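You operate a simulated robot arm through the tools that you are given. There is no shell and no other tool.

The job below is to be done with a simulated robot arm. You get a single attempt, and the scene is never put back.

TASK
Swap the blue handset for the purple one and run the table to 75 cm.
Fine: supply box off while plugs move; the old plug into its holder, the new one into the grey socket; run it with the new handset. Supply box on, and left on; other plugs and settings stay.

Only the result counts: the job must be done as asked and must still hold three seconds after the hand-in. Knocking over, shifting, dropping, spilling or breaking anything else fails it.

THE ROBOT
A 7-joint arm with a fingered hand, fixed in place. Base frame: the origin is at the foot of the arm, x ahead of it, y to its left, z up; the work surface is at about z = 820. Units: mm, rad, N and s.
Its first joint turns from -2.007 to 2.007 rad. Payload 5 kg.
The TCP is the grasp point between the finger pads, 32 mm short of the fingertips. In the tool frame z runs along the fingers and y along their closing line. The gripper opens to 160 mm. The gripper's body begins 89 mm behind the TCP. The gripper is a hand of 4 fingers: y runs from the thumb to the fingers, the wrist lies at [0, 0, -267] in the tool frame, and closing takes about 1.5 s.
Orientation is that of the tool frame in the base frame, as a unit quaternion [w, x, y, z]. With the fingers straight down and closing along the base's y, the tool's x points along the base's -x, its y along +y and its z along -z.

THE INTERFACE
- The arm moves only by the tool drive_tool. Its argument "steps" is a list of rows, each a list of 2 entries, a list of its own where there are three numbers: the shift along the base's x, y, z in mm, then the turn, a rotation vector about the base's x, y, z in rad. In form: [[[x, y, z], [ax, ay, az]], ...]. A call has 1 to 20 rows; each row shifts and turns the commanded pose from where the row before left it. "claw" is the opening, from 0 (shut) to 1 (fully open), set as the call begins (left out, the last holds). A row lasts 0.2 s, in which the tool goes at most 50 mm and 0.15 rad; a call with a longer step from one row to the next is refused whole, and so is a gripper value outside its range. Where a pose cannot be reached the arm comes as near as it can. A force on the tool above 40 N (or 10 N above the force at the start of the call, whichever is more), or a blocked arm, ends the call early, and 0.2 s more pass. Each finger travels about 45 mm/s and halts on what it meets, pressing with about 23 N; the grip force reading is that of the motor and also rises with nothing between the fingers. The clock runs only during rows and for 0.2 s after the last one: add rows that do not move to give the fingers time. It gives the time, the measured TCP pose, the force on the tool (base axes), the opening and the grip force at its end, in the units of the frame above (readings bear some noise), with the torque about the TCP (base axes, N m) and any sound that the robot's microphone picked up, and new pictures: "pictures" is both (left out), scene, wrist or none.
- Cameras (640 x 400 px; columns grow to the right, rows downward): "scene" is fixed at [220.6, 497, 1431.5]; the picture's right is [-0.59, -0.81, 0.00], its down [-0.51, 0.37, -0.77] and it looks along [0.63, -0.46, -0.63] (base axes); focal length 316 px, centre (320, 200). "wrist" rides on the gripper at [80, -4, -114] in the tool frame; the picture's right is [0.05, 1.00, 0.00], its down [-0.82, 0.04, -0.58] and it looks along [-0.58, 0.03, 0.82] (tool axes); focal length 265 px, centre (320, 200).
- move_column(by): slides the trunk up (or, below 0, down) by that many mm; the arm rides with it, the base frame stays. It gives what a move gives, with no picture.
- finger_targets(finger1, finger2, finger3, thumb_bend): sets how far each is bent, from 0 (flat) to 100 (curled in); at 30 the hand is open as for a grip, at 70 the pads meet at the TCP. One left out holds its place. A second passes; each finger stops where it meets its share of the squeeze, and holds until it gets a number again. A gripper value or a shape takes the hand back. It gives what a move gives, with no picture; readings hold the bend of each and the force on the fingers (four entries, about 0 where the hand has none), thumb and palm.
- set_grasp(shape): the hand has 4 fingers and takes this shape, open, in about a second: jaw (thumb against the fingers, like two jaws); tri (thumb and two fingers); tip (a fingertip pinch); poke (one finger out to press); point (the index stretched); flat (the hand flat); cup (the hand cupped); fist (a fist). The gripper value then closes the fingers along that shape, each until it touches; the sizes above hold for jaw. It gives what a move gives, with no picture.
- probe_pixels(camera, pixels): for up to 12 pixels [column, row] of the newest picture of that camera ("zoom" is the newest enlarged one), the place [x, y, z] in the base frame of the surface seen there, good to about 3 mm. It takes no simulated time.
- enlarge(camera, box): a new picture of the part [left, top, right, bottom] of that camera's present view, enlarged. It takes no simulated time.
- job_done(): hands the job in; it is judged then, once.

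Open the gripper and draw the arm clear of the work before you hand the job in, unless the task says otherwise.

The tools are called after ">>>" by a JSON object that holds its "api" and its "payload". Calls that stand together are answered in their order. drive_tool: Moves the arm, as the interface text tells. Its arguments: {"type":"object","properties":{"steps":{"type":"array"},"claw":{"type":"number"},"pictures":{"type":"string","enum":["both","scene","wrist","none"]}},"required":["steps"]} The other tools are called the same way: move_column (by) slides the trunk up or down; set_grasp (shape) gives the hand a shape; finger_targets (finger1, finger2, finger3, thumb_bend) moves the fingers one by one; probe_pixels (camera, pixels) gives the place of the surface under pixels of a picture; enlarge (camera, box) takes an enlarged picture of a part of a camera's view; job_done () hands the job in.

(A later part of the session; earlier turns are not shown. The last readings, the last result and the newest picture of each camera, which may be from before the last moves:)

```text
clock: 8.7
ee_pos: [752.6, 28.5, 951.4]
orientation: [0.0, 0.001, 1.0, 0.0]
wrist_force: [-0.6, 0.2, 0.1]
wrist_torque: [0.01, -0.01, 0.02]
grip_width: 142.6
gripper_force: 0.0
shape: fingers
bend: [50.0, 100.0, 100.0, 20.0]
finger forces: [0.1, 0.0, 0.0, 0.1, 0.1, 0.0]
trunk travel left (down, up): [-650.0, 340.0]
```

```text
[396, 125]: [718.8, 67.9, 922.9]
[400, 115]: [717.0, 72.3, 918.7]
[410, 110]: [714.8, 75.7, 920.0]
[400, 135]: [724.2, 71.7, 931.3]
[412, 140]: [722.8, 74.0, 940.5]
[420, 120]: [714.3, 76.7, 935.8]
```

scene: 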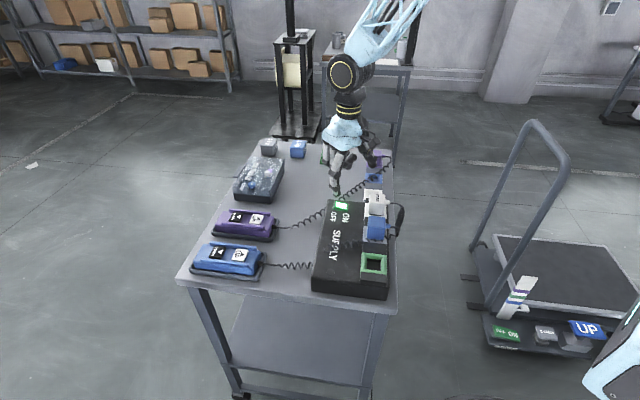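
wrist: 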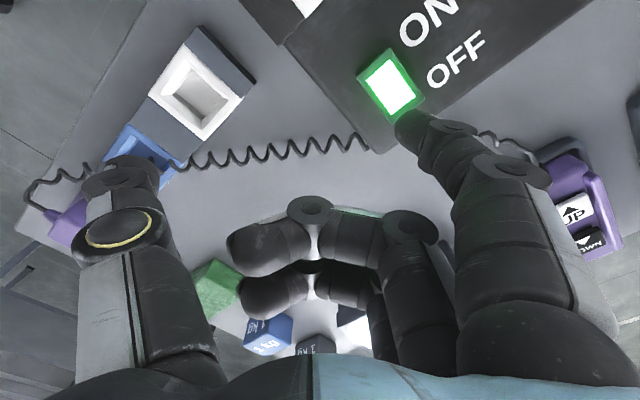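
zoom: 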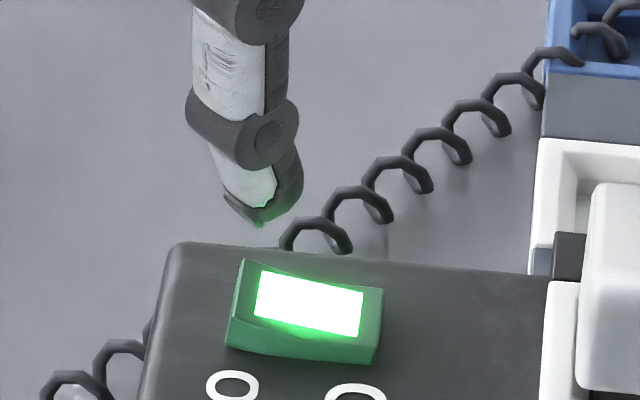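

The tip is at about (718,78,914), over the raised OFF end (top z≈887). I'll go down 24 mm, then press slowly in 1.5 mm steps.

>>> {"api": "drive_tool", "payload": {"steps": [[[0, 0, -12], [0, 0, 0]], [[0, 0, -12], [0, 0, 0]], [[0, 0, -2], [0, 0, 0]], [[0, 0, -2], [0, 0, 0]], [[0, 0, -2], [0, 0, 0]], [[0, 0, -2], [0, 0, 0]], [[0, 0, -2], [0, 0, 0]], [[0, 0, -1], [0, 0, 0]]], "pictures": "both"}}

>>> {"api": "enlarge", "payload": {"camera": "scene", "box": [320, 175, 365, 215]}}

```text
clock: 10.3
ee_pos: [754.3, 30.1, 923.0]
orientation: [0.004, 0.0, 1.0, 0.001]
wrist_force: [-1.3, -0.4, 25.4]
wrist_torque: [1.38, 0.97, 0.11]
grip_width: 143.5
gripper_force: 12.6
shape: fingers
bend: [53.0, 100.0, 100.0, 20.0]
finger forces: [24.9, 0.0, 0.1, 0.1, 0.0, 0.0]
trunk travel left (down, up): [-650.0, 340.0]
heard: click
stopped in row 7: the force on the tool passed its limit at 43 N (the readings are from after the stop); the commanded pose is now the measured one
```

scene: 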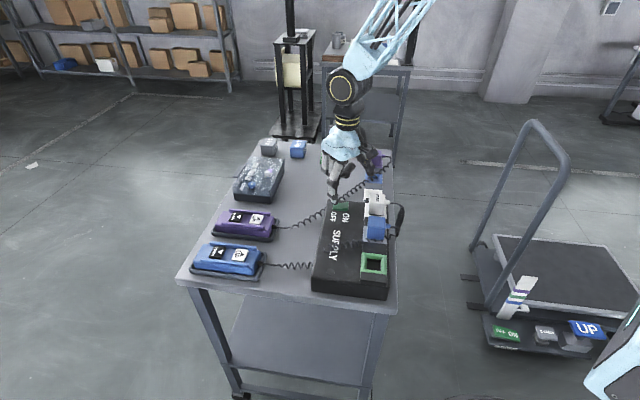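
wrist: 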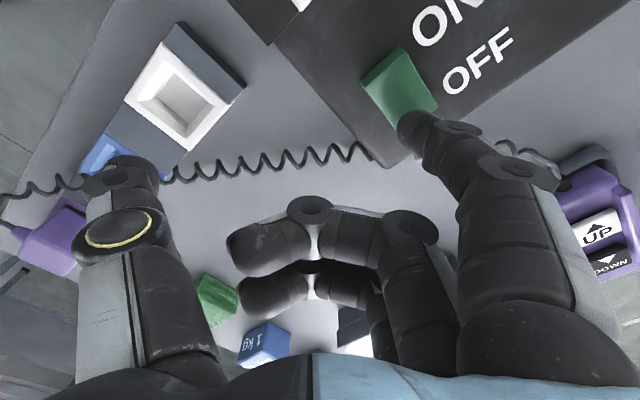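

```text
10.00 times, centred on (342, 195) of scene
```

zoom: 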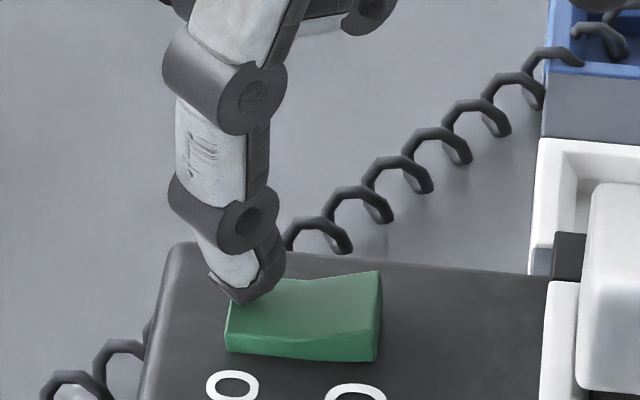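

I heard a click, and the switch's light is out with the OFF end now down. I'll lift straight up and away.

>>> {"api": "drive_tool", "payload": {"steps": [[[0, 0, 10], [0, 0, 0]], [[0, 0, 30], [0, 0, 0]], [[0, 0, 40], [0, 0, 0]], [[0, 0, 40], [0, 0, 0]], [[0, 0, 40], [0, 0, 0]], [[0, 0, 40], [0, 0, 0]], [[0, 0, 0], [0, 0, 0]]], "pictures": "scene"}}

>>> {"api": "enlarge", "payload": {"camera": "scene", "box": [310, 160, 410, 260]}}

>>> {"api": "set_grasp", "payload": {"shape": "jaw"}}

```text
clock: 11.9
ee_pos: [754.6, 28.9, 1118.9]
orientation: [0.001, 0.0, 1.0, 0.0]
wrist_force: [-0.1, 0.8, -0.7]
wrist_torque: [0.0, 0.03, -0.03]
grip_width: 142.2
gripper_force: 0.1
shape: fingers
bend: [50.0, 100.0, 100.0, 20.0]
finger forces: [0.0, 0.0, 0.0, 0.1, 0.1, 0.0]
trunk travel left (down, up): [-650.0, 340.0]
```

scene: 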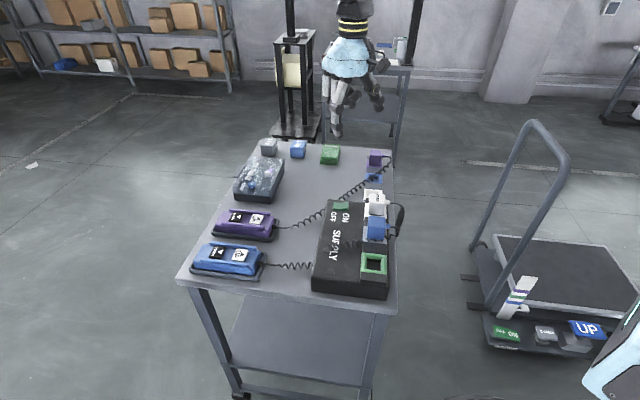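

```text
4.00 times, centred on (360, 210) of scene
```

zoom: 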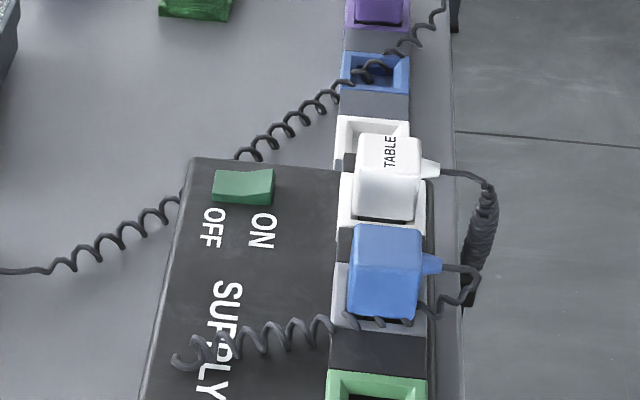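

```text
clock: 12.8
ee_pos: [754.9, 29.0, 1119.2]
orientation: [0.001, 0.0, 1.0, 0.0]
wrist_force: [-0.8, 0.1, -0.2]
wrist_torque: [-0.02, 0.02, -0.02]
grip_width: 159.9
gripper_force: 0.0
shape: jaw
bend: [30.0, 30.0, 30.0, 30.0]
finger forces: [0.0, 0.0, 0.1, 0.1, 0.1, 0.1]
trunk travel left (down, up): [-650.0, 340.0]
```

The supply is off. Now I'll turn the hand +45° about z while moving over the blue plug at (572,79), closing to about a 72 mm opening, so that the fingers close along the socket row.

>>> {"api": "drive_tool", "payload": {"steps": [[[-30.5, 8.3, 0], [0, 0, 0.131]], [[-30.5, 8.3, 0], [0, 0, 0.131]], [[-30.5, 8.3, 0], [0, 0, 0.131]], [[-30.5, 8.3, 0], [0, 0, 0.131]], [[-30.5, 8.3, 0], [0, 0, 0.131]], [[-30.5, 8.3, 0], [0, 0, 0.131]], [[0, 0, 0], [0, 0, 0]], [[0, 0, 0], [0, 0, 0]]], "claw": 0.45, "pictures": "both"}}

>>> {"api": "enlarge", "payload": {"camera": "wrist", "box": [200, 100, 440, 300]}}

>>> {"api": "enlarge", "payload": {"camera": "scene", "box": [320, 50, 460, 270]}}

```text
clock: 14.6
ee_pos: [572.0, 79.0, 1120.3]
orientation: [0.002, -0.384, 0.924, 0.001]
wrist_force: [-0.1, -0.4, -0.2]
wrist_torque: [0.0, 0.04, 0.01]
grip_width: 73.0
gripper_force: 0.1
shape: jaw
bend: [73.0, 73.0, 73.0, 70.0]
finger forces: [0.0, 0.0, 0.1, 0.1, 0.0, 0.0]
trunk travel left (down, up): [-650.0, 340.0]
```

scene: 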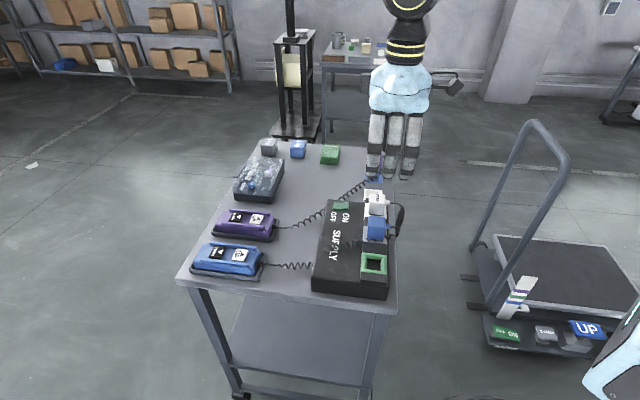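
wrist: 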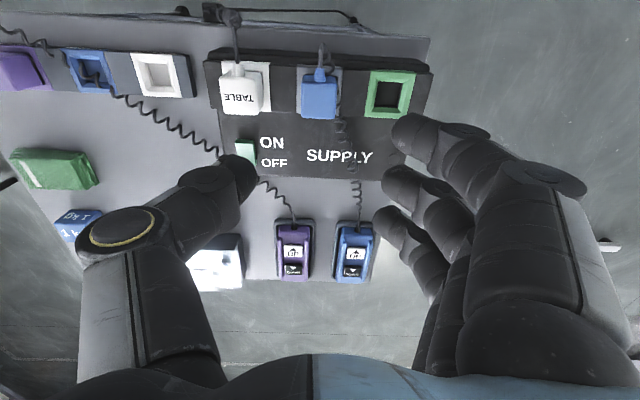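

```text
2.00 times, centred on (320, 200) of wrist
```

zoom: 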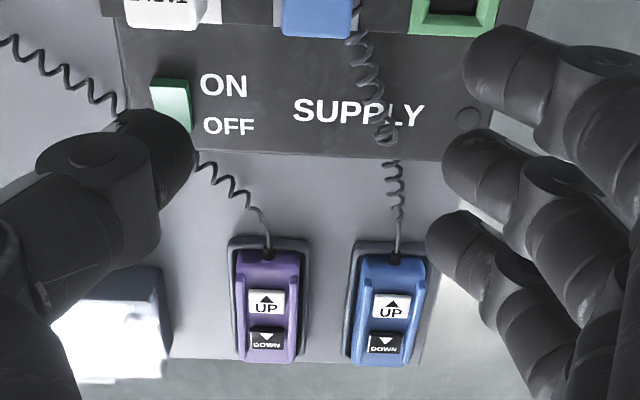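

```text
1.82 times, centred on (390, 160) of scene
```

zoom: 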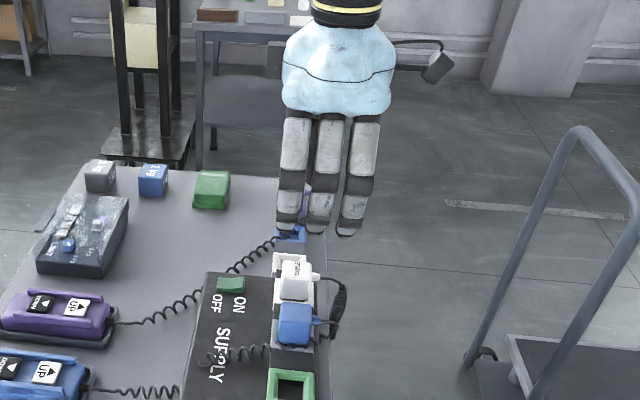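

The row is now level in the wrist view and the opening is 73 mm. I'll probe the fingertips and thumb tip to learn their positions relative to the TCP (572,79,1120).

>>> {"api": "probe_pixels", "payload": {"camera": "wrist", "pixels": [[396, 135], [402, 120], [390, 178], [385, 190], [382, 215], [380, 228], [250, 180], [240, 165], [252, 165], [245, 195]]}}

>>> {"api": "probe_pixels", "payload": {"camera": "scene", "pixels": [[374, 176], [372, 180], [388, 178], [389, 174], [404, 176], [406, 180], [389, 165], [374, 160]]}}

```text
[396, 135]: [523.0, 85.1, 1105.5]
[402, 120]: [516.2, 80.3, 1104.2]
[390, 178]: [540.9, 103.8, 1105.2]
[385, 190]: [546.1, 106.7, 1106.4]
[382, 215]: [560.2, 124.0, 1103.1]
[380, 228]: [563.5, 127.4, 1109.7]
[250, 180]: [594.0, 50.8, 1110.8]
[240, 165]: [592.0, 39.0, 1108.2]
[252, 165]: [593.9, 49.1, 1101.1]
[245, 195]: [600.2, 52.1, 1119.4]
```

```text
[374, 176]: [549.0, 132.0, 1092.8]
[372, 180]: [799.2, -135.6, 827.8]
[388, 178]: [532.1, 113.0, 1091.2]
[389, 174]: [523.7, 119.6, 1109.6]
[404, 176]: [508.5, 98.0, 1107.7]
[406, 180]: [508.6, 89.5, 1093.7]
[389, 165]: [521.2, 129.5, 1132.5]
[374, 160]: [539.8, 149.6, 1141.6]
```

The three pads sit at about -34, -4 and +25 mm across the 36 mm plug, so the outer ones would miss or hit the cord boot. I'll look at the "tri" shape instead.

>>> {"api": "set_grasp", "payload": {"shape": "tri"}}

>>> {"api": "drive_tool", "payload": {"steps": [[[0, 0, 0], [0, 0, 0]], [[0, 0, 0], [0, 0, 0]], [[0, 0, 0], [0, 0, 0]], [[0, 0, 0], [0, 0, 0]], [[0, 0, 0], [0, 0, 0]], [[0, 0, 0], [0, 0, 0]]], "claw": 0.45, "pictures": "both"}}

>>> {"api": "enlarge", "payload": {"camera": "scene", "box": [340, 70, 440, 190]}}

```text
clock: 15.5
ee_pos: [571.6, 79.2, 1119.5]
orientation: [0.001, -0.384, 0.923, 0.002]
wrist_force: [-0.2, -0.1, 0.6]
wrist_torque: [-0.03, 0.02, -0.02]
grip_width: 159.7
gripper_force: 0.0
shape: tri
bend: [30.0, 30.0, 1.0, 30.0]
finger forces: [0.0, 0.0, 0.0, 0.1, 0.0, 0.1]
trunk travel left (down, up): [-650.0, 340.0]
```

```text
clock: 16.9
ee_pos: [573.4, 78.4, 1121.0]
orientation: [0.002, -0.383, 0.924, 0.0]
wrist_force: [-0.7, -0.3, 0.6]
wrist_torque: [0.0, 0.03, 0.03]
grip_width: 72.9
gripper_force: 0.0
shape: tri
bend: [73.0, 73.0, 1.0, 70.0]
finger forces: [0.0, 0.0, 0.1, 0.0, 0.0, 0.0]
trunk travel left (down, up): [-650.0, 340.0]
```

scene: 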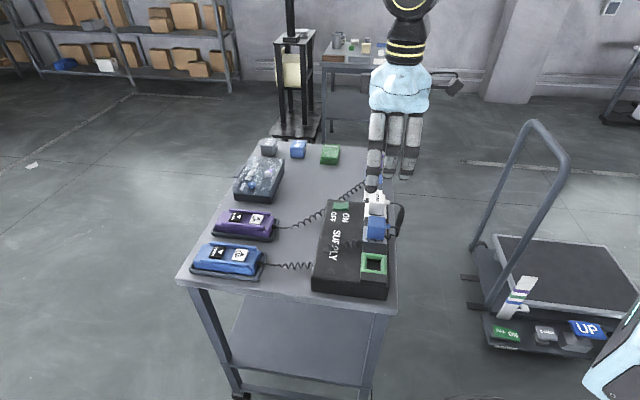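
wrist: 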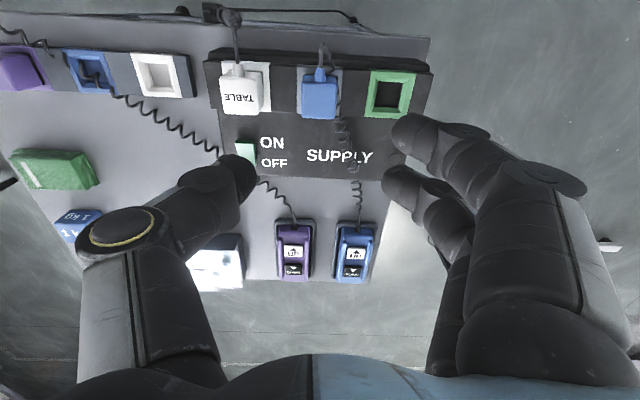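

```text
3.33 times, centred on (390, 130) of scene
```

zoom: 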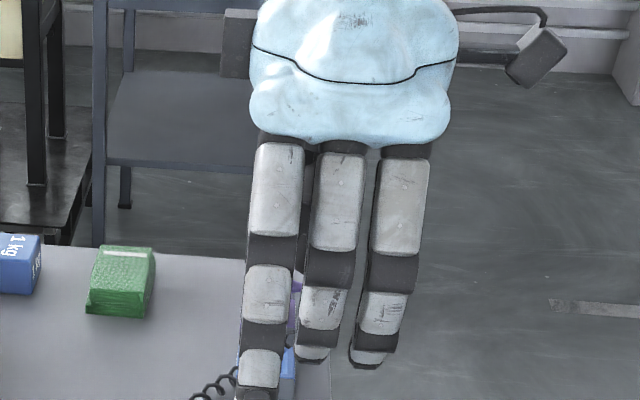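

"Tri" leaves the ring finger straight and low, which is unsafe here. I'll measure the plug's size more exactly before choosing the grip.

>>> {"api": "enlarge", "payload": {"camera": "wrist", "box": [270, 40, 370, 130]}}

>>> {"api": "probe_pixels", "payload": {"camera": "zoom", "pixels": [[265, 150], [410, 150], [268, 260], [408, 260], [338, 200], [240, 115], [435, 115], [320, 75], [338, 120], [325, 30], [420, 200], [255, 200]]}}

```text
4.44 times, centred on (320, 85) of wrist
```

zoom: 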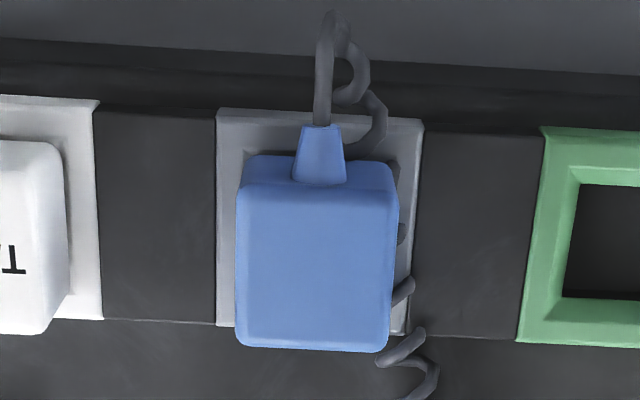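

```text
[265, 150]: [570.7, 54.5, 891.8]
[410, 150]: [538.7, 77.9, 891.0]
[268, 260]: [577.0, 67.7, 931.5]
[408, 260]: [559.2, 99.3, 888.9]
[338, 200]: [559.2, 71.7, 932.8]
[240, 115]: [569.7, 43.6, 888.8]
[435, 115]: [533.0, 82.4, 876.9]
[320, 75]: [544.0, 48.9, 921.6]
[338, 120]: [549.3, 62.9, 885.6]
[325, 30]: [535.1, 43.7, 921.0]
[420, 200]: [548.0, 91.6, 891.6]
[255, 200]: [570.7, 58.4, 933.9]
```

The plug is about 40 mm wide, centred near (571,79). I'll return to jaw at 0.45 opening and probe the thumb's outer side to check its clearance to the TABLE plug.

>>> {"api": "set_grasp", "payload": {"shape": "jaw"}}

>>> {"api": "drive_tool", "payload": {"steps": [[[0, 0, 0], [0, 0, 0]], [[0, 0, 0], [0, 0, 0]], [[0, 0, 0], [0, 0, 0]], [[0, 0, 0], [0, 0, 0]], [[0, 0, 0], [0, 0, 0]], [[0, 0, 0], [0, 0, 0]], [[0, 0, 0], [0, 0, 0]]], "claw": 0.45, "pictures": "both"}}

>>> {"api": "probe_pixels", "payload": {"camera": "wrist", "pixels": [[235, 158], [222, 165], [205, 172], [185, 180], [180, 200], [160, 210], [110, 215], [85, 240], [200, 185], [240, 180]]}}

>>> {"api": "enlarge", "payload": {"camera": "scene", "box": [340, 70, 440, 190]}}

```text
clock: 17.8
ee_pos: [571.2, 78.8, 1119.8]
orientation: [0.001, -0.384, 0.923, 0.0]
wrist_force: [-0.2, 0.5, -0.1]
wrist_torque: [0.02, -0.02, -0.04]
grip_width: 159.9
gripper_force: 0.0
shape: jaw
bend: [30.0, 30.0, 30.0, 30.0]
finger forces: [0.0, 0.0, 0.0, 0.0, 0.0, 0.0]
trunk travel left (down, up): [-650.0, 340.0]
```

```text
clock: 19.4
ee_pos: [571.4, 78.2, 1119.3]
orientation: [0.002, -0.384, 0.923, 0.001]
wrist_force: [-0.1, 0.6, -0.9]
wrist_torque: [0.02, -0.02, -0.02]
grip_width: 72.7
gripper_force: 0.2
shape: jaw
bend: [73.0, 73.0, 73.0, 70.0]
finger forces: [0.0, 0.0, 0.0, 0.0, 0.0, 0.1]
trunk travel left (down, up): [-650.0, 340.0]
```

scene: 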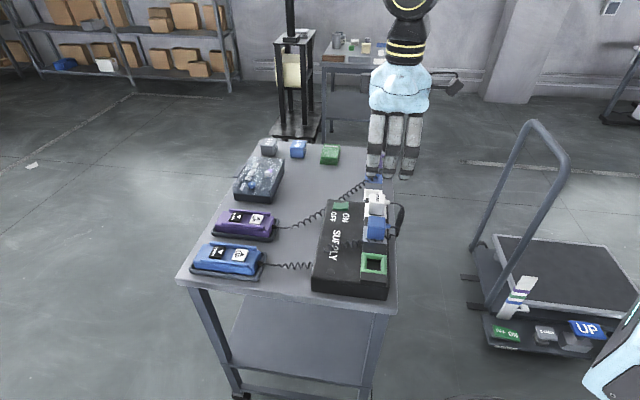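
wrist: 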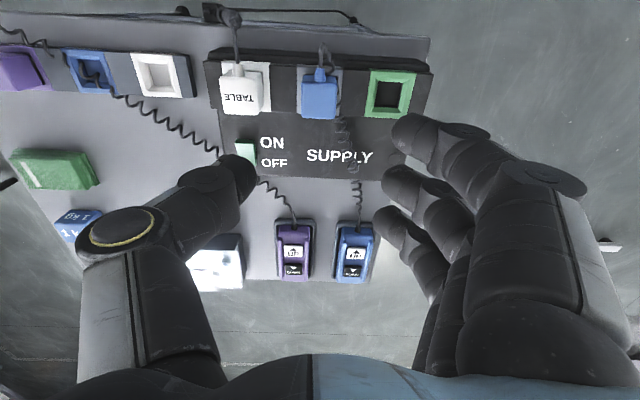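

```text
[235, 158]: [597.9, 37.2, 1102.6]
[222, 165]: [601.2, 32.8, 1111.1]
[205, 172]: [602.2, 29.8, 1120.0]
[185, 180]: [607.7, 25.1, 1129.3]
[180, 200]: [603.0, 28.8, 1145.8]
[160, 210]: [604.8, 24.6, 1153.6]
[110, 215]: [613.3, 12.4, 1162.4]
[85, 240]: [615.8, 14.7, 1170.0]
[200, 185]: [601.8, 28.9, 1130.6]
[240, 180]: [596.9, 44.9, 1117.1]
```

```text
3.33 times, centred on (390, 130) of scene
```

zoom: 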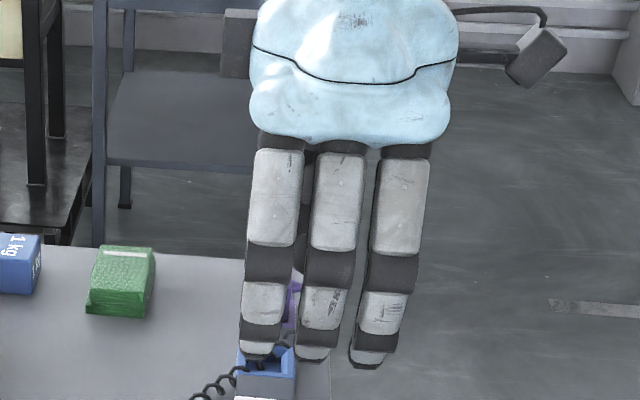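

The thumb's outer side at plug-top height is about 56–63 mm from the TCP, and the TABLE plug's face is at about 71 mm, so I'll narrow to 0.40. I'll shift to (574,82) and descend to where the tips are about 12 mm above the plug.

>>> {"api": "drive_tool", "payload": {"steps": [[[2.8, 3.8, -20], [0, 0, 0]], [[0, 0, -40], [0, 0, 0]], [[0, 0, -40], [0, 0, 0]], [[0, 0, -30], [0, 0, 0]], [[0, 0, -14], [0, 0, 0]], [[0, 0, 0], [0, 0, 0]], [[0, 0, 0], [0, 0, 0]]], "claw": 0.4, "pictures": "both"}}

>>> {"api": "enlarge", "payload": {"camera": "wrist", "box": [200, 80, 440, 240]}}

>>> {"api": "enlarge", "payload": {"camera": "scene", "box": [320, 150, 430, 260]}}

```text
clock: 21.0
ee_pos: [575.3, 82.2, 975.1]
orientation: [0.002, -0.383, 0.924, 0.0]
wrist_force: [0.5, 0.6, -0.1]
wrist_torque: [0.01, 0.03, 0.03]
grip_width: 64.7
gripper_force: 0.1
shape: jaw
bend: [73.0, 73.0, 73.0, 70.0]
finger forces: [0.0, 0.0, 0.0, 0.0, 0.0, 0.0]
trunk travel left (down, up): [-650.0, 340.0]
```

scene: 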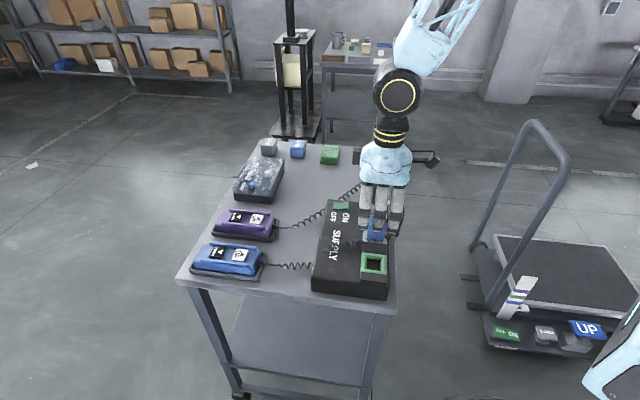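
wrist: 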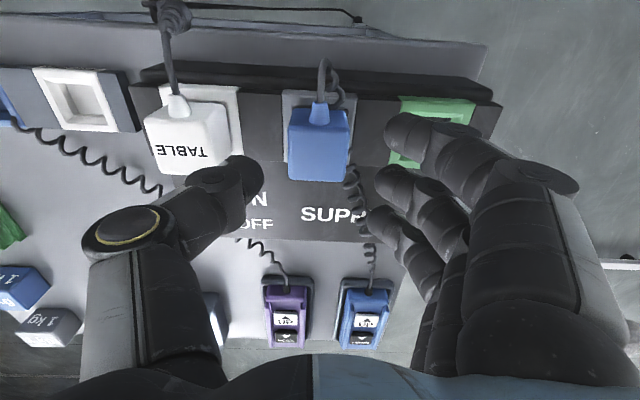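

```text
2.50 times, centred on (320, 160) of wrist
```

zoom: 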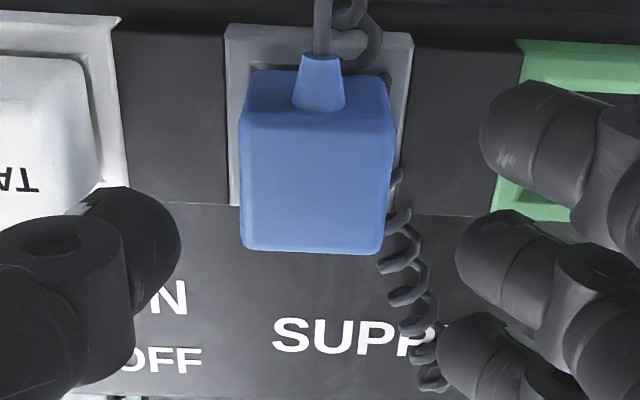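

```text
3.64 times, centred on (375, 205) of scene
```

zoom: 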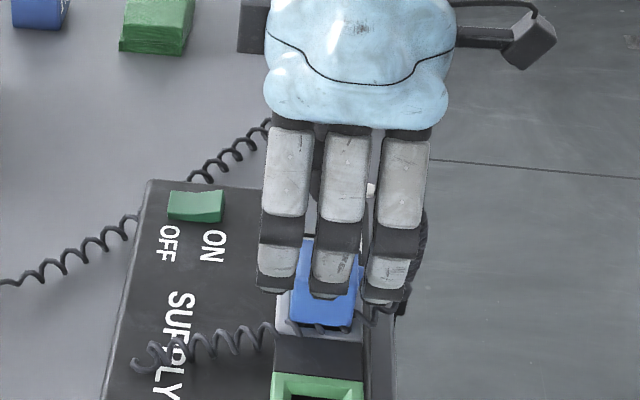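

The plug looks centred between thumb and fingers. I'll verify by probing the plug's top corners and the fingertips in the wrist picture.

>>> {"api": "probe_pixels", "payload": {"camera": "wrist", "pixels": [[291, 176], [343, 177], [291, 130], [346, 131], [318, 155], [289, 145], [348, 145], [262, 185], [376, 180], [388, 130], [372, 222], [320, 110]]}}

```text
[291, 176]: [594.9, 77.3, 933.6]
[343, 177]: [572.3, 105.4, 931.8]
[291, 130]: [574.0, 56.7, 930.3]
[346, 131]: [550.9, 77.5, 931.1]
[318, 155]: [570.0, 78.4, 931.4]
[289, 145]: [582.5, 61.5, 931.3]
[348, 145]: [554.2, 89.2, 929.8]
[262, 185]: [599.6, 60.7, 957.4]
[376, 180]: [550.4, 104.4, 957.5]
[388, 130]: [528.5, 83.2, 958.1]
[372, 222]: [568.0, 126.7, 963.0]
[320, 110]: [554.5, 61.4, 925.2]
```

The plug centre is at about (572.5,79.5), 39.6 mm wide, and both pads have about 12 mm clearance. I'll descend 47 mm so the tips stop just above the socket frame.

>>> {"api": "drive_tool", "payload": {"steps": [[[0, 0, -15], [0, 0, 0]], [[0, 0, -15], [0, 0, 0]], [[0, 0, -10], [0, 0, 0]], [[0, 0, -7], [0, 0, 0]], [[0, 0, 0], [0, 0, 0]]], "claw": 0.4, "pictures": "both"}}

>>> {"api": "enlarge", "payload": {"camera": "wrist", "box": [200, 80, 440, 240]}}

>>> {"api": "enlarge", "payload": {"camera": "scene", "box": [330, 170, 430, 270]}}

```text
clock: 22.2
ee_pos: [574.2, 82.4, 929.2]
orientation: [0.001, -0.383, 0.924, 0.0]
wrist_force: [0.0, 0.9, 0.5]
wrist_torque: [-0.01, 0.0, 0.0]
grip_width: 64.7
gripper_force: 0.0
shape: jaw
bend: [73.0, 73.0, 73.0, 70.0]
finger forces: [0.0, 0.1, 0.0, 0.1, 0.0, 0.0]
trunk travel left (down, up): [-650.0, 340.0]
```

scene: 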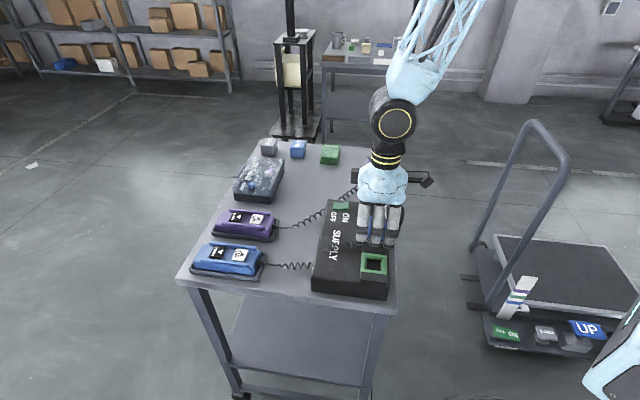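
wrist: 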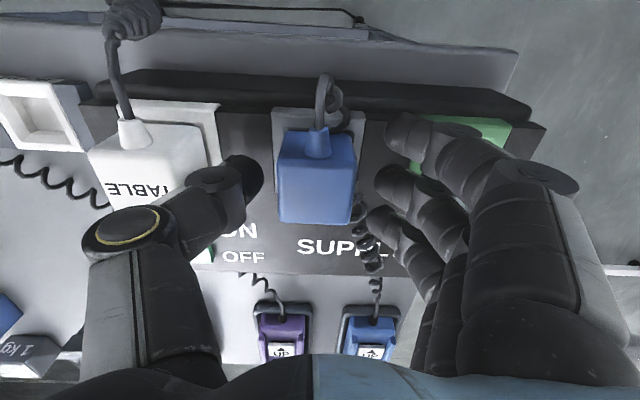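

```text
2.50 times, centred on (320, 160) of wrist
```

zoom: 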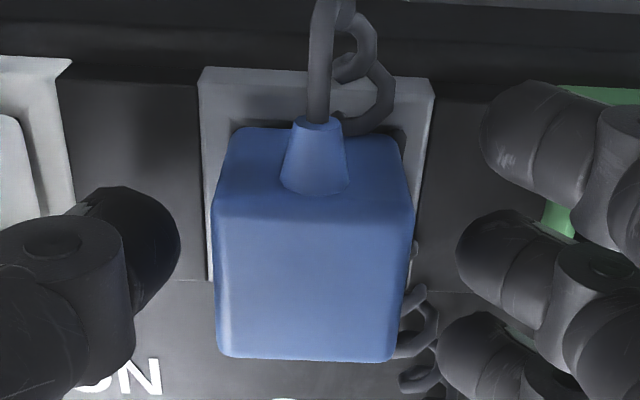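

```text
4.00 times, centred on (380, 220) of scene
```

zoom: 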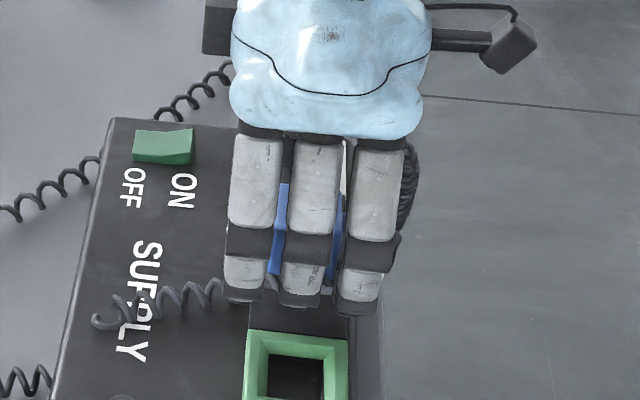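

All clear and no contact force. I'll close on the blue plug with claw 0.15 so the outer fingers stay clear of the cord boot.

>>> {"api": "drive_tool", "payload": {"steps": [[[0, 0, 0], [0, 0, 0]], [[0, 0, 0], [0, 0, 0]], [[0, 0, 0], [0, 0, 0]], [[0, 0, 0], [0, 0, 0]], [[0, 0, 0], [0, 0, 0]], [[0, 0, 0], [0, 0, 0]]], "claw": 0.15, "pictures": "both"}}

>>> {"api": "enlarge", "payload": {"camera": "wrist", "box": [200, 80, 440, 240]}}

```text
clock: 23.6
ee_pos: [574.2, 82.3, 927.6]
orientation: [0.001, -0.383, 0.924, 0.0]
wrist_force: [2.8, -2.9, -0.1]
wrist_torque: [-0.08, -0.14, 0.0]
grip_width: 25.3
gripper_force: 23.1
shape: jaw
bend: [73.0, 73.0, 68.0, 71.0]
finger forces: [6.9, 8.5, 0.1, 0.1, 19.7, 0.1]
trunk travel left (down, up): [-650.0, 340.0]
```

scene: 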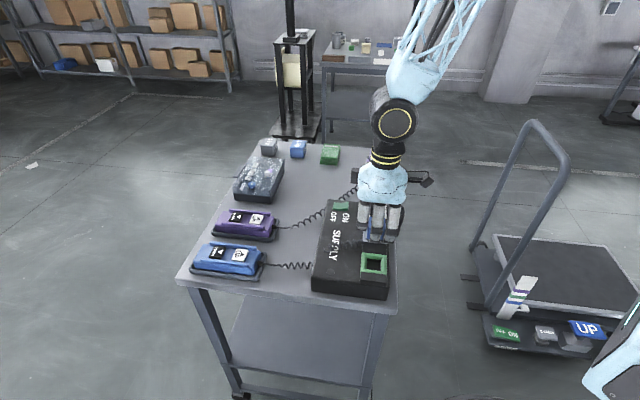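
wrist: 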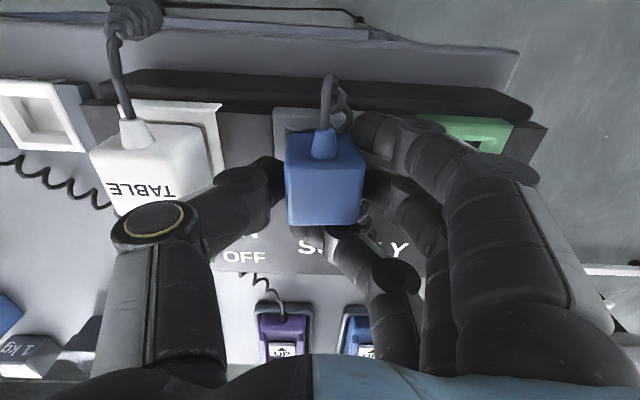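

```text
2.50 times, centred on (320, 160) of wrist
```

zoom: 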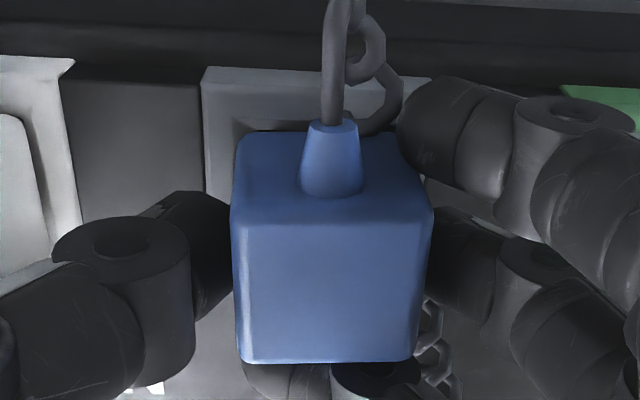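

The plug is gripped (index 6.9 N, middle 8.5 N, thumb 19.7 N). I'll pull it straight up in small steps.

>>> {"api": "drive_tool", "payload": {"steps": [[[0, 0, 3], [0, 0, 0]], [[0, 0, 3], [0, 0, 0]], [[0, 0, 4], [0, 0, 0]], [[0, 0, 5], [0, 0, 0]], [[0, 0, 5], [0, 0, 0]], [[0, 0, 10], [0, 0, 0]]], "pictures": "both"}}

>>> {"api": "enlarge", "payload": {"camera": "scene", "box": [330, 170, 430, 270]}}

```text
clock: 25.0
ee_pos: [573.8, 82.8, 958.9]
orientation: [0.002, -0.384, 0.923, 0.0]
wrist_force: [-0.1, 0.1, -1.1]
wrist_torque: [0.02, 0.02, 0.01]
grip_width: 25.1
gripper_force: 22.6
shape: jaw
bend: [72.0, 72.0, 68.0, 71.0]
finger forces: [8.7, 9.8, 0.0, 0.1, 18.5, 0.0]
trunk travel left (down, up): [-650.0, 340.0]
```

scene: 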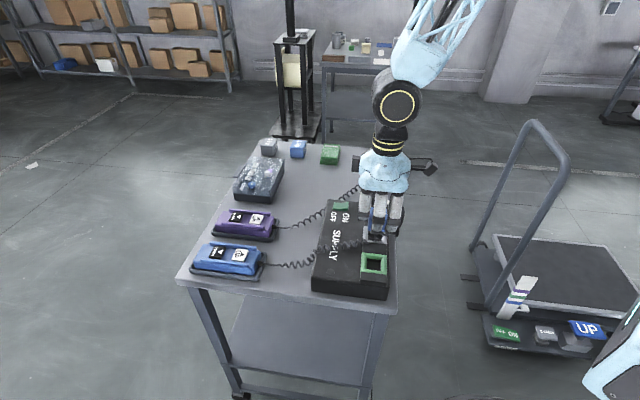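
wrist: 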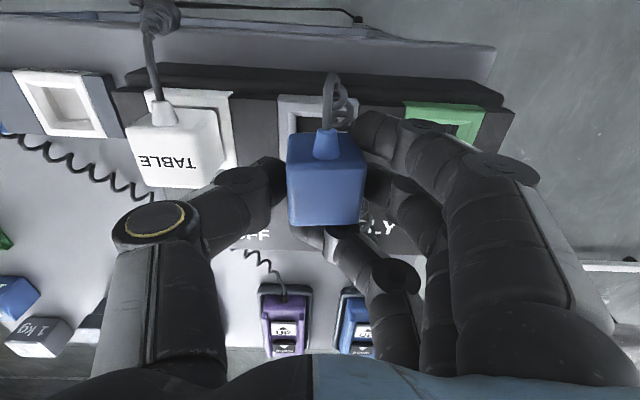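

```text
4.00 times, centred on (380, 220) of scene
```

zoom: 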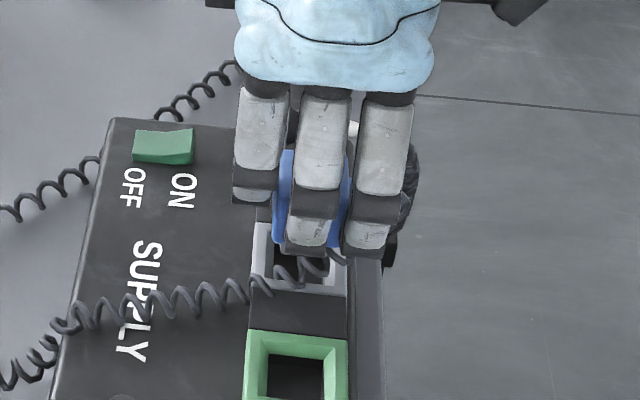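

The plug came free cleanly. I'll lift to a safe height above the TABLE plug and then probe where the plug sits in the hand.

>>> {"api": "drive_tool", "payload": {"steps": [[[0, 0, 20], [0, 0, 0]], [[0, 0, 30], [0, 0, 0]], [[0, 0, 30], [0, 0, 0]], [[0, 0, 20], [0, 0, 0]], [[0, 0, 0], [0, 0, 0]]], "pictures": "both"}}

>>> {"api": "enlarge", "payload": {"camera": "wrist", "box": [240, 90, 400, 240]}}

>>> {"api": "enlarge", "payload": {"camera": "scene", "box": [330, 120, 450, 250]}}

```text
clock: 26.2
ee_pos: [574.1, 83.1, 1058.7]
orientation: [0.001, -0.384, 0.923, 0.001]
wrist_force: [0.1, 0.5, -1.3]
wrist_torque: [0.0, 0.01, 0.01]
grip_width: 24.9
gripper_force: 23.3
shape: jaw
bend: [72.0, 72.0, 68.0, 71.0]
finger forces: [8.6, 9.9, 0.1, 0.0, 18.4, 0.0]
trunk travel left (down, up): [-650.0, 340.0]
```

scene: 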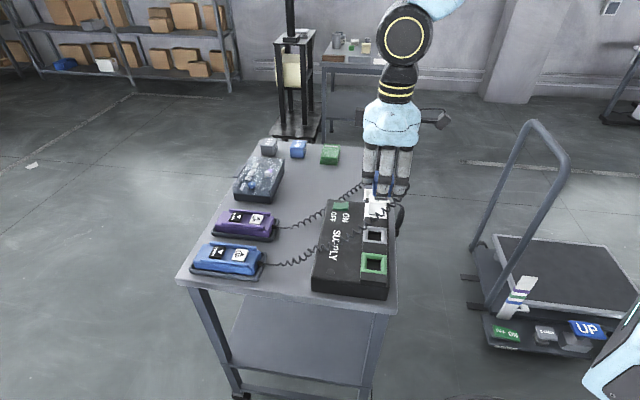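
wrist: 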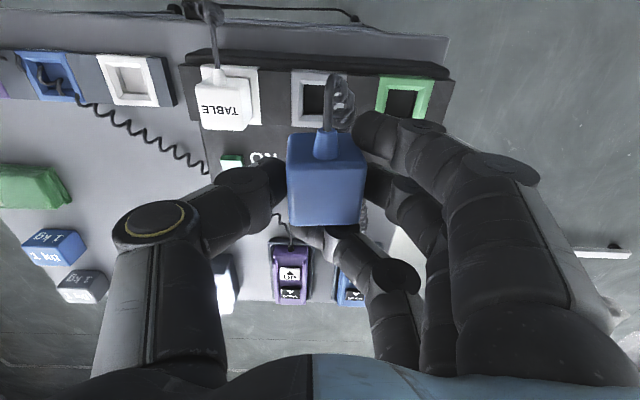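

```text
2.67 times, centred on (320, 165) of wrist
```

zoom: 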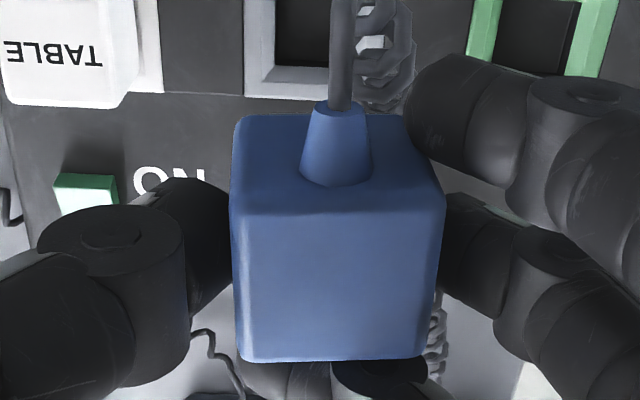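

```text
3.08 times, centred on (390, 185) of scene
```

zoom: 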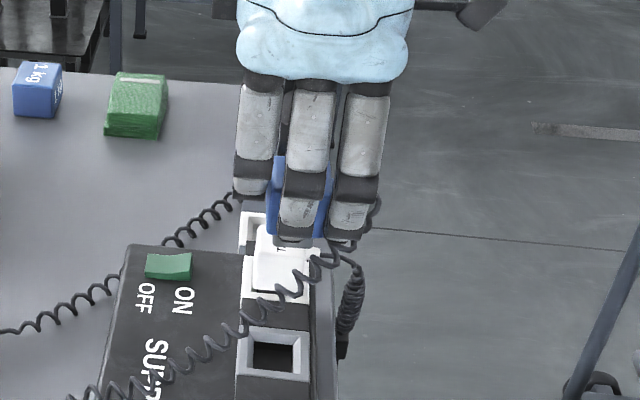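

I'll probe the gripped plug's top corners to know its offset and yaw in the hand.

>>> {"api": "probe_pixels", "payload": {"camera": "wrist", "pixels": [[293, 220], [356, 220], [291, 170], [363, 172], [325, 195], [289, 195], [363, 200], [325, 224], [300, 224], [350, 224], [325, 165]]}}

```text
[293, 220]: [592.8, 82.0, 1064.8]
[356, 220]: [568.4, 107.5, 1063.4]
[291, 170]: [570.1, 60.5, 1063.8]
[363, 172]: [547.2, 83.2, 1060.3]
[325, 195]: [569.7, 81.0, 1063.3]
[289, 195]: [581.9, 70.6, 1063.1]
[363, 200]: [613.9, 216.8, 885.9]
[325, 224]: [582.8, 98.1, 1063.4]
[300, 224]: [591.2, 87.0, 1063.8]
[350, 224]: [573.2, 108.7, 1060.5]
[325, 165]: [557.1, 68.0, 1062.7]
```

The plug sits about 3 mm toward −u and 4 mm toward the fingers from the TCP, with no noticeable yaw. I'll carry it at this height along the row to above the blue holder at about (800,-140).

>>> {"api": "drive_tool", "payload": {"steps": [[[20, -20, 0], [0, 0, 0]], [[30, -29, 0], [0, 0, 0]], [[30, -29, 0], [0, 0, 0]], [[30, -29, 0], [0, 0, 0]], [[30, -29, 0], [0, 0, 0]], [[30, -29, 0], [0, 0, 0]], [[30, -29, 0], [0, 0, 0]], [[20, -19, 0], [0, 0, 0]], [[10.4, -10.3, 0], [0, 0, 0]], [[0, 0, 0], [0, 0, 0]]], "pictures": "both"}}

>>> {"api": "enlarge", "payload": {"camera": "scene", "box": [320, 100, 430, 220]}}

>>> {"api": "enlarge", "payload": {"camera": "wrist", "box": [200, 80, 440, 240]}}

```text
clock: 28.4
ee_pos: [804.7, -141.1, 1057.2]
orientation: [0.002, -0.384, 0.923, 0.001]
wrist_force: [0.5, 0.5, -0.6]
wrist_torque: [0.01, -0.05, 0.02]
grip_width: 24.6
gripper_force: 23.2
shape: jaw
bend: [72.0, 72.0, 68.0, 71.0]
finger forces: [8.4, 10.1, 0.1, 0.1, 18.2, 0.0]
trunk travel left (down, up): [-650.0, 340.0]
```

scene: 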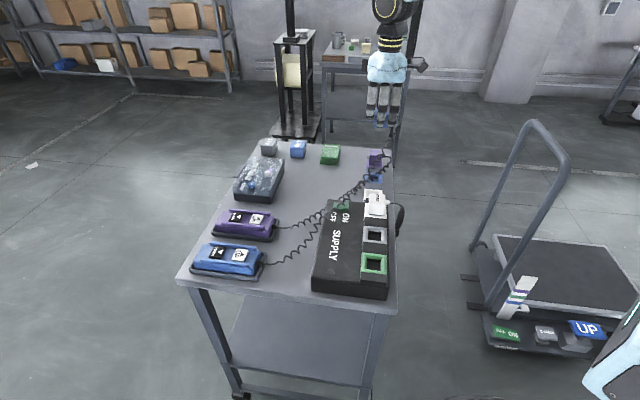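
wrist: 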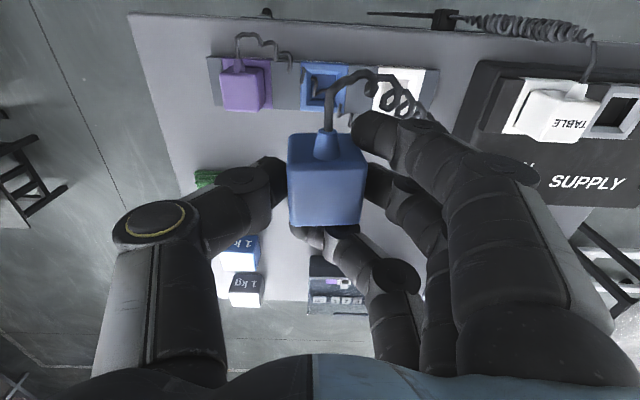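

```text
3.33 times, centred on (375, 160) of scene
```

zoom: 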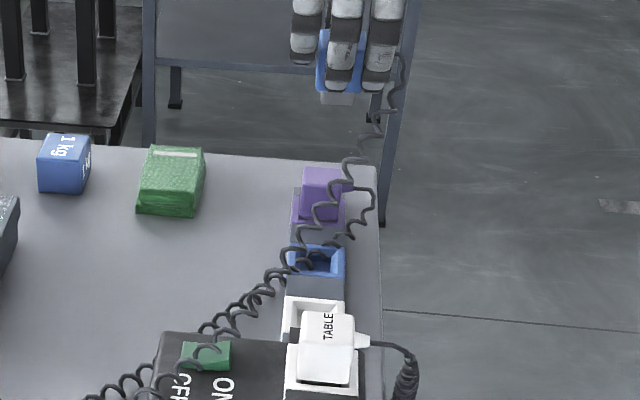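

```text
2.50 times, centred on (320, 160) of wrist
```

zoom: 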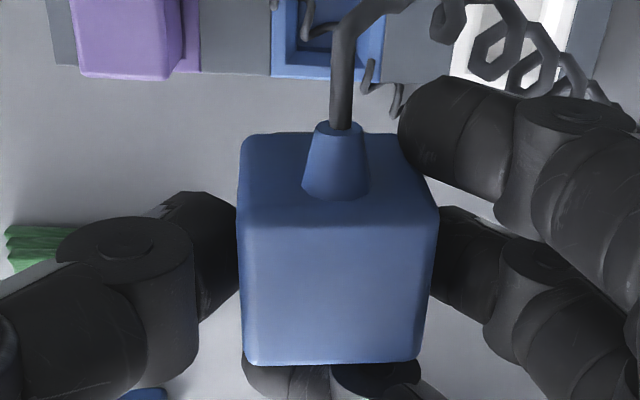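

I'm above the blue holder; the wrist view shows it at (322,88), beyond the plug. I'll zoom and probe its frame and the purple plug exactly.

>>> {"api": "enlarge", "payload": {"camera": "wrist", "box": [200, 30, 360, 130]}}

>>> {"api": "probe_pixels", "payload": {"camera": "zoom", "pixels": [[408, 125], [408, 315], [580, 150], [570, 325], [455, 170], [460, 260], [290, 120], [100, 170], [95, 300], [250, 305], [245, 165], [170, 235]]}}

```text
4.00 times, centred on (280, 80) of wrist
```

zoom: 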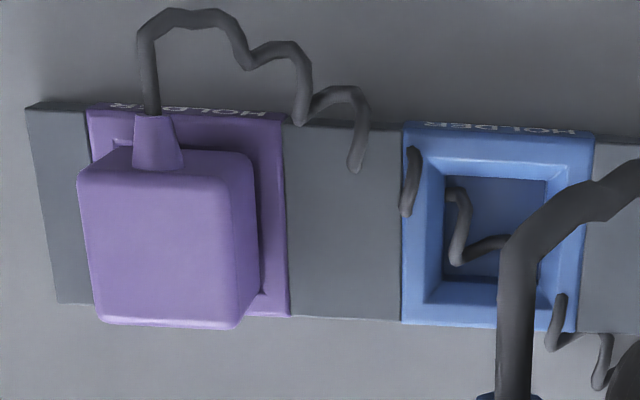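

```text
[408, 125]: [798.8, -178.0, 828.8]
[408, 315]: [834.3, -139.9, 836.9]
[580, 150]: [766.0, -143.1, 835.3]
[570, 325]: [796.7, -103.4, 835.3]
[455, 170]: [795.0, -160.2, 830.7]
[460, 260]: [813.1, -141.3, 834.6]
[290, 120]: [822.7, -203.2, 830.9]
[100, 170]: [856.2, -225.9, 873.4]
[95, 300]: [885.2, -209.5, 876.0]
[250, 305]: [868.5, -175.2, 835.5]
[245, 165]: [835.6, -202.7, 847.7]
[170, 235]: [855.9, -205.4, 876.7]
```

The blue holder's centre comes out at about (799.2,-139.9). I'll correct the position by (0,+0.8) and descend to about 15–20 mm above the frame to check alignment.

>>> {"api": "drive_tool", "payload": {"steps": [[[0, 0.8, -30], [0, 0, 0]], [[0, 0, -40], [0, 0, 0]], [[0, 0, -40], [0, 0, 0]], [[0, 0, -30], [0, 0, 0]], [[0, 0, -10], [0, 0, 0]], [[0, 0, 0], [0, 0, 0]]], "pictures": "both"}}

>>> {"api": "enlarge", "payload": {"camera": "scene", "box": [345, 125, 415, 205]}}

>>> {"api": "enlarge", "payload": {"camera": "wrist", "box": [200, 80, 440, 240]}}

```text
clock: 29.8
ee_pos: [804.2, -140.4, 907.5]
orientation: [0.002, -0.383, 0.924, 0.001]
wrist_force: [0.3, -0.4, -0.4]
wrist_torque: [-0.02, 0.0, -0.02]
grip_width: 24.7
gripper_force: 23.0
shape: jaw
bend: [72.0, 72.0, 68.0, 71.0]
finger forces: [8.3, 10.0, 0.0, 0.1, 18.2, 0.0]
trunk travel left (down, up): [-650.0, 340.0]
```

scene: 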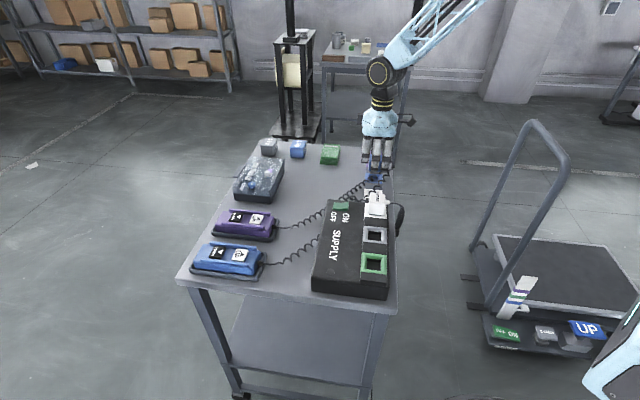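
wrist: 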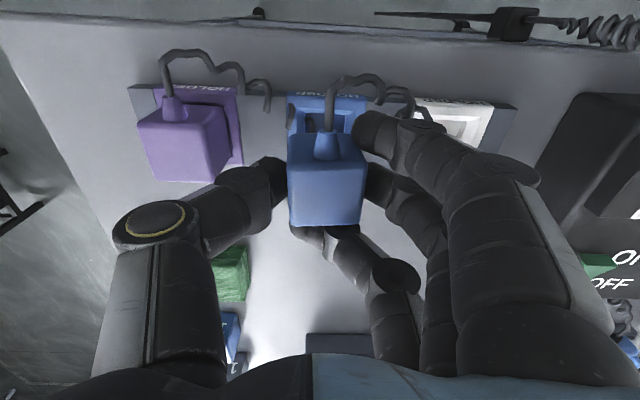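

```text
5.00 times, centred on (380, 165) of scene
```

zoom: 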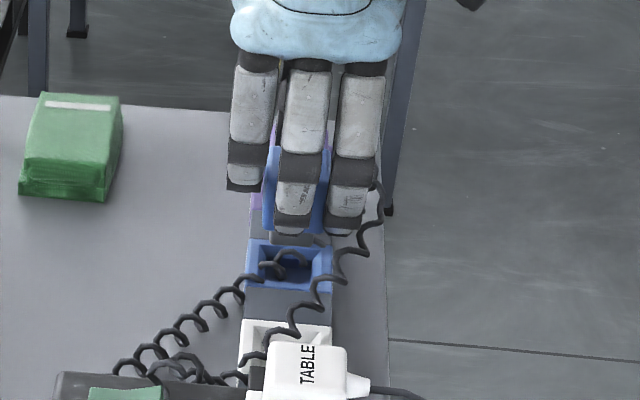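

```text
2.50 times, centred on (320, 160) of wrist
```

zoom: 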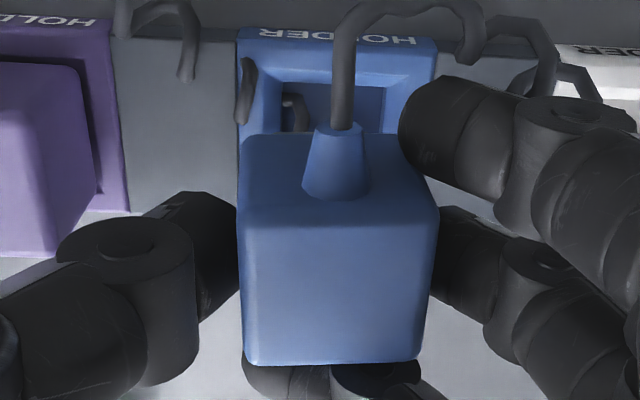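

The frame's left and right edges in the wrist view put the holder centre 3.7 mm toward the fingers, matching the plug's offset. I'll nudge 0.7 mm toward −u and lower gently to seat it at TCP z≈871.

>>> {"api": "drive_tool", "payload": {"steps": [[[-0.5, -0.5, -10], [0, 0, 0]], [[0, 0, -8], [0, 0, 0]], [[0, 0, -4], [0, 0, 0]], [[0, 0, -4], [0, 0, 0]], [[0, 0, -4], [0, 0, 0]], [[0, 0, -3], [0, 0, 0]], [[0, 0, 0], [0, 0, 0]]], "pictures": "both"}}

>>> {"api": "enlarge", "payload": {"camera": "scene", "box": [345, 125, 415, 205]}}

>>> {"api": "enlarge", "payload": {"camera": "wrist", "box": [200, 80, 440, 240]}}

```text
clock: 31.4
ee_pos: [804.3, -140.3, 876.0]
orientation: [0.002, -0.384, 0.923, 0.001]
wrist_force: [-2.8, 2.7, 7.8]
wrist_torque: [-0.01, 0.17, -0.05]
grip_width: 25.3
gripper_force: 23.1
shape: jaw
bend: [72.0, 72.0, 68.0, 71.0]
finger forces: [10.4, 11.4, 0.0, 0.0, 18.4, 0.0]
trunk travel left (down, up): [-650.0, 340.0]
```

scene: 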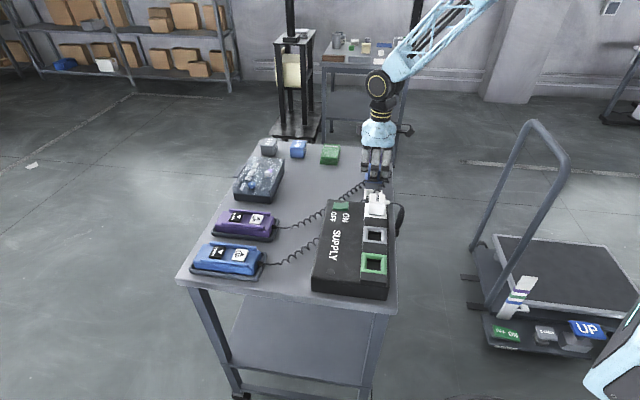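
wrist: 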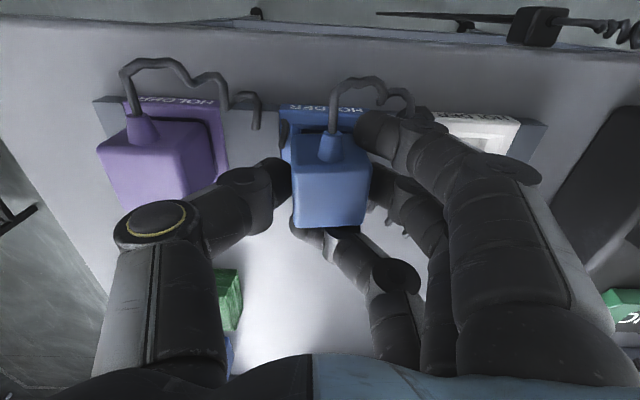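

```text
5.00 times, centred on (380, 165) of scene
```

zoom: 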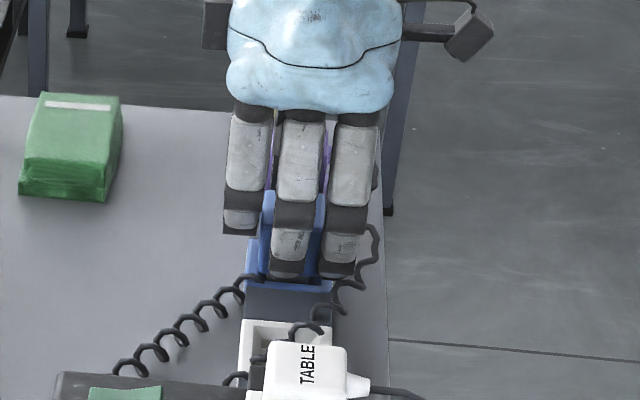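

```text
2.50 times, centred on (320, 160) of wrist
```

zoom: 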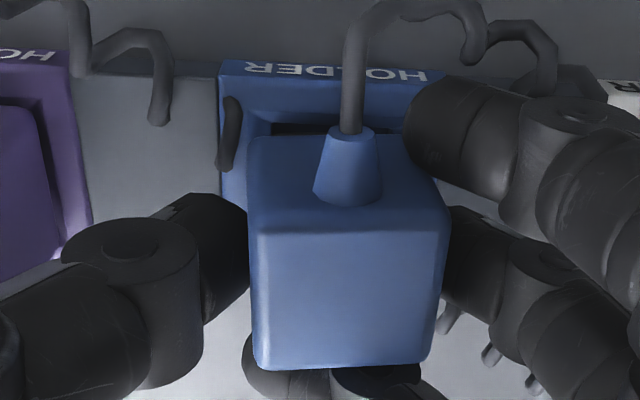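

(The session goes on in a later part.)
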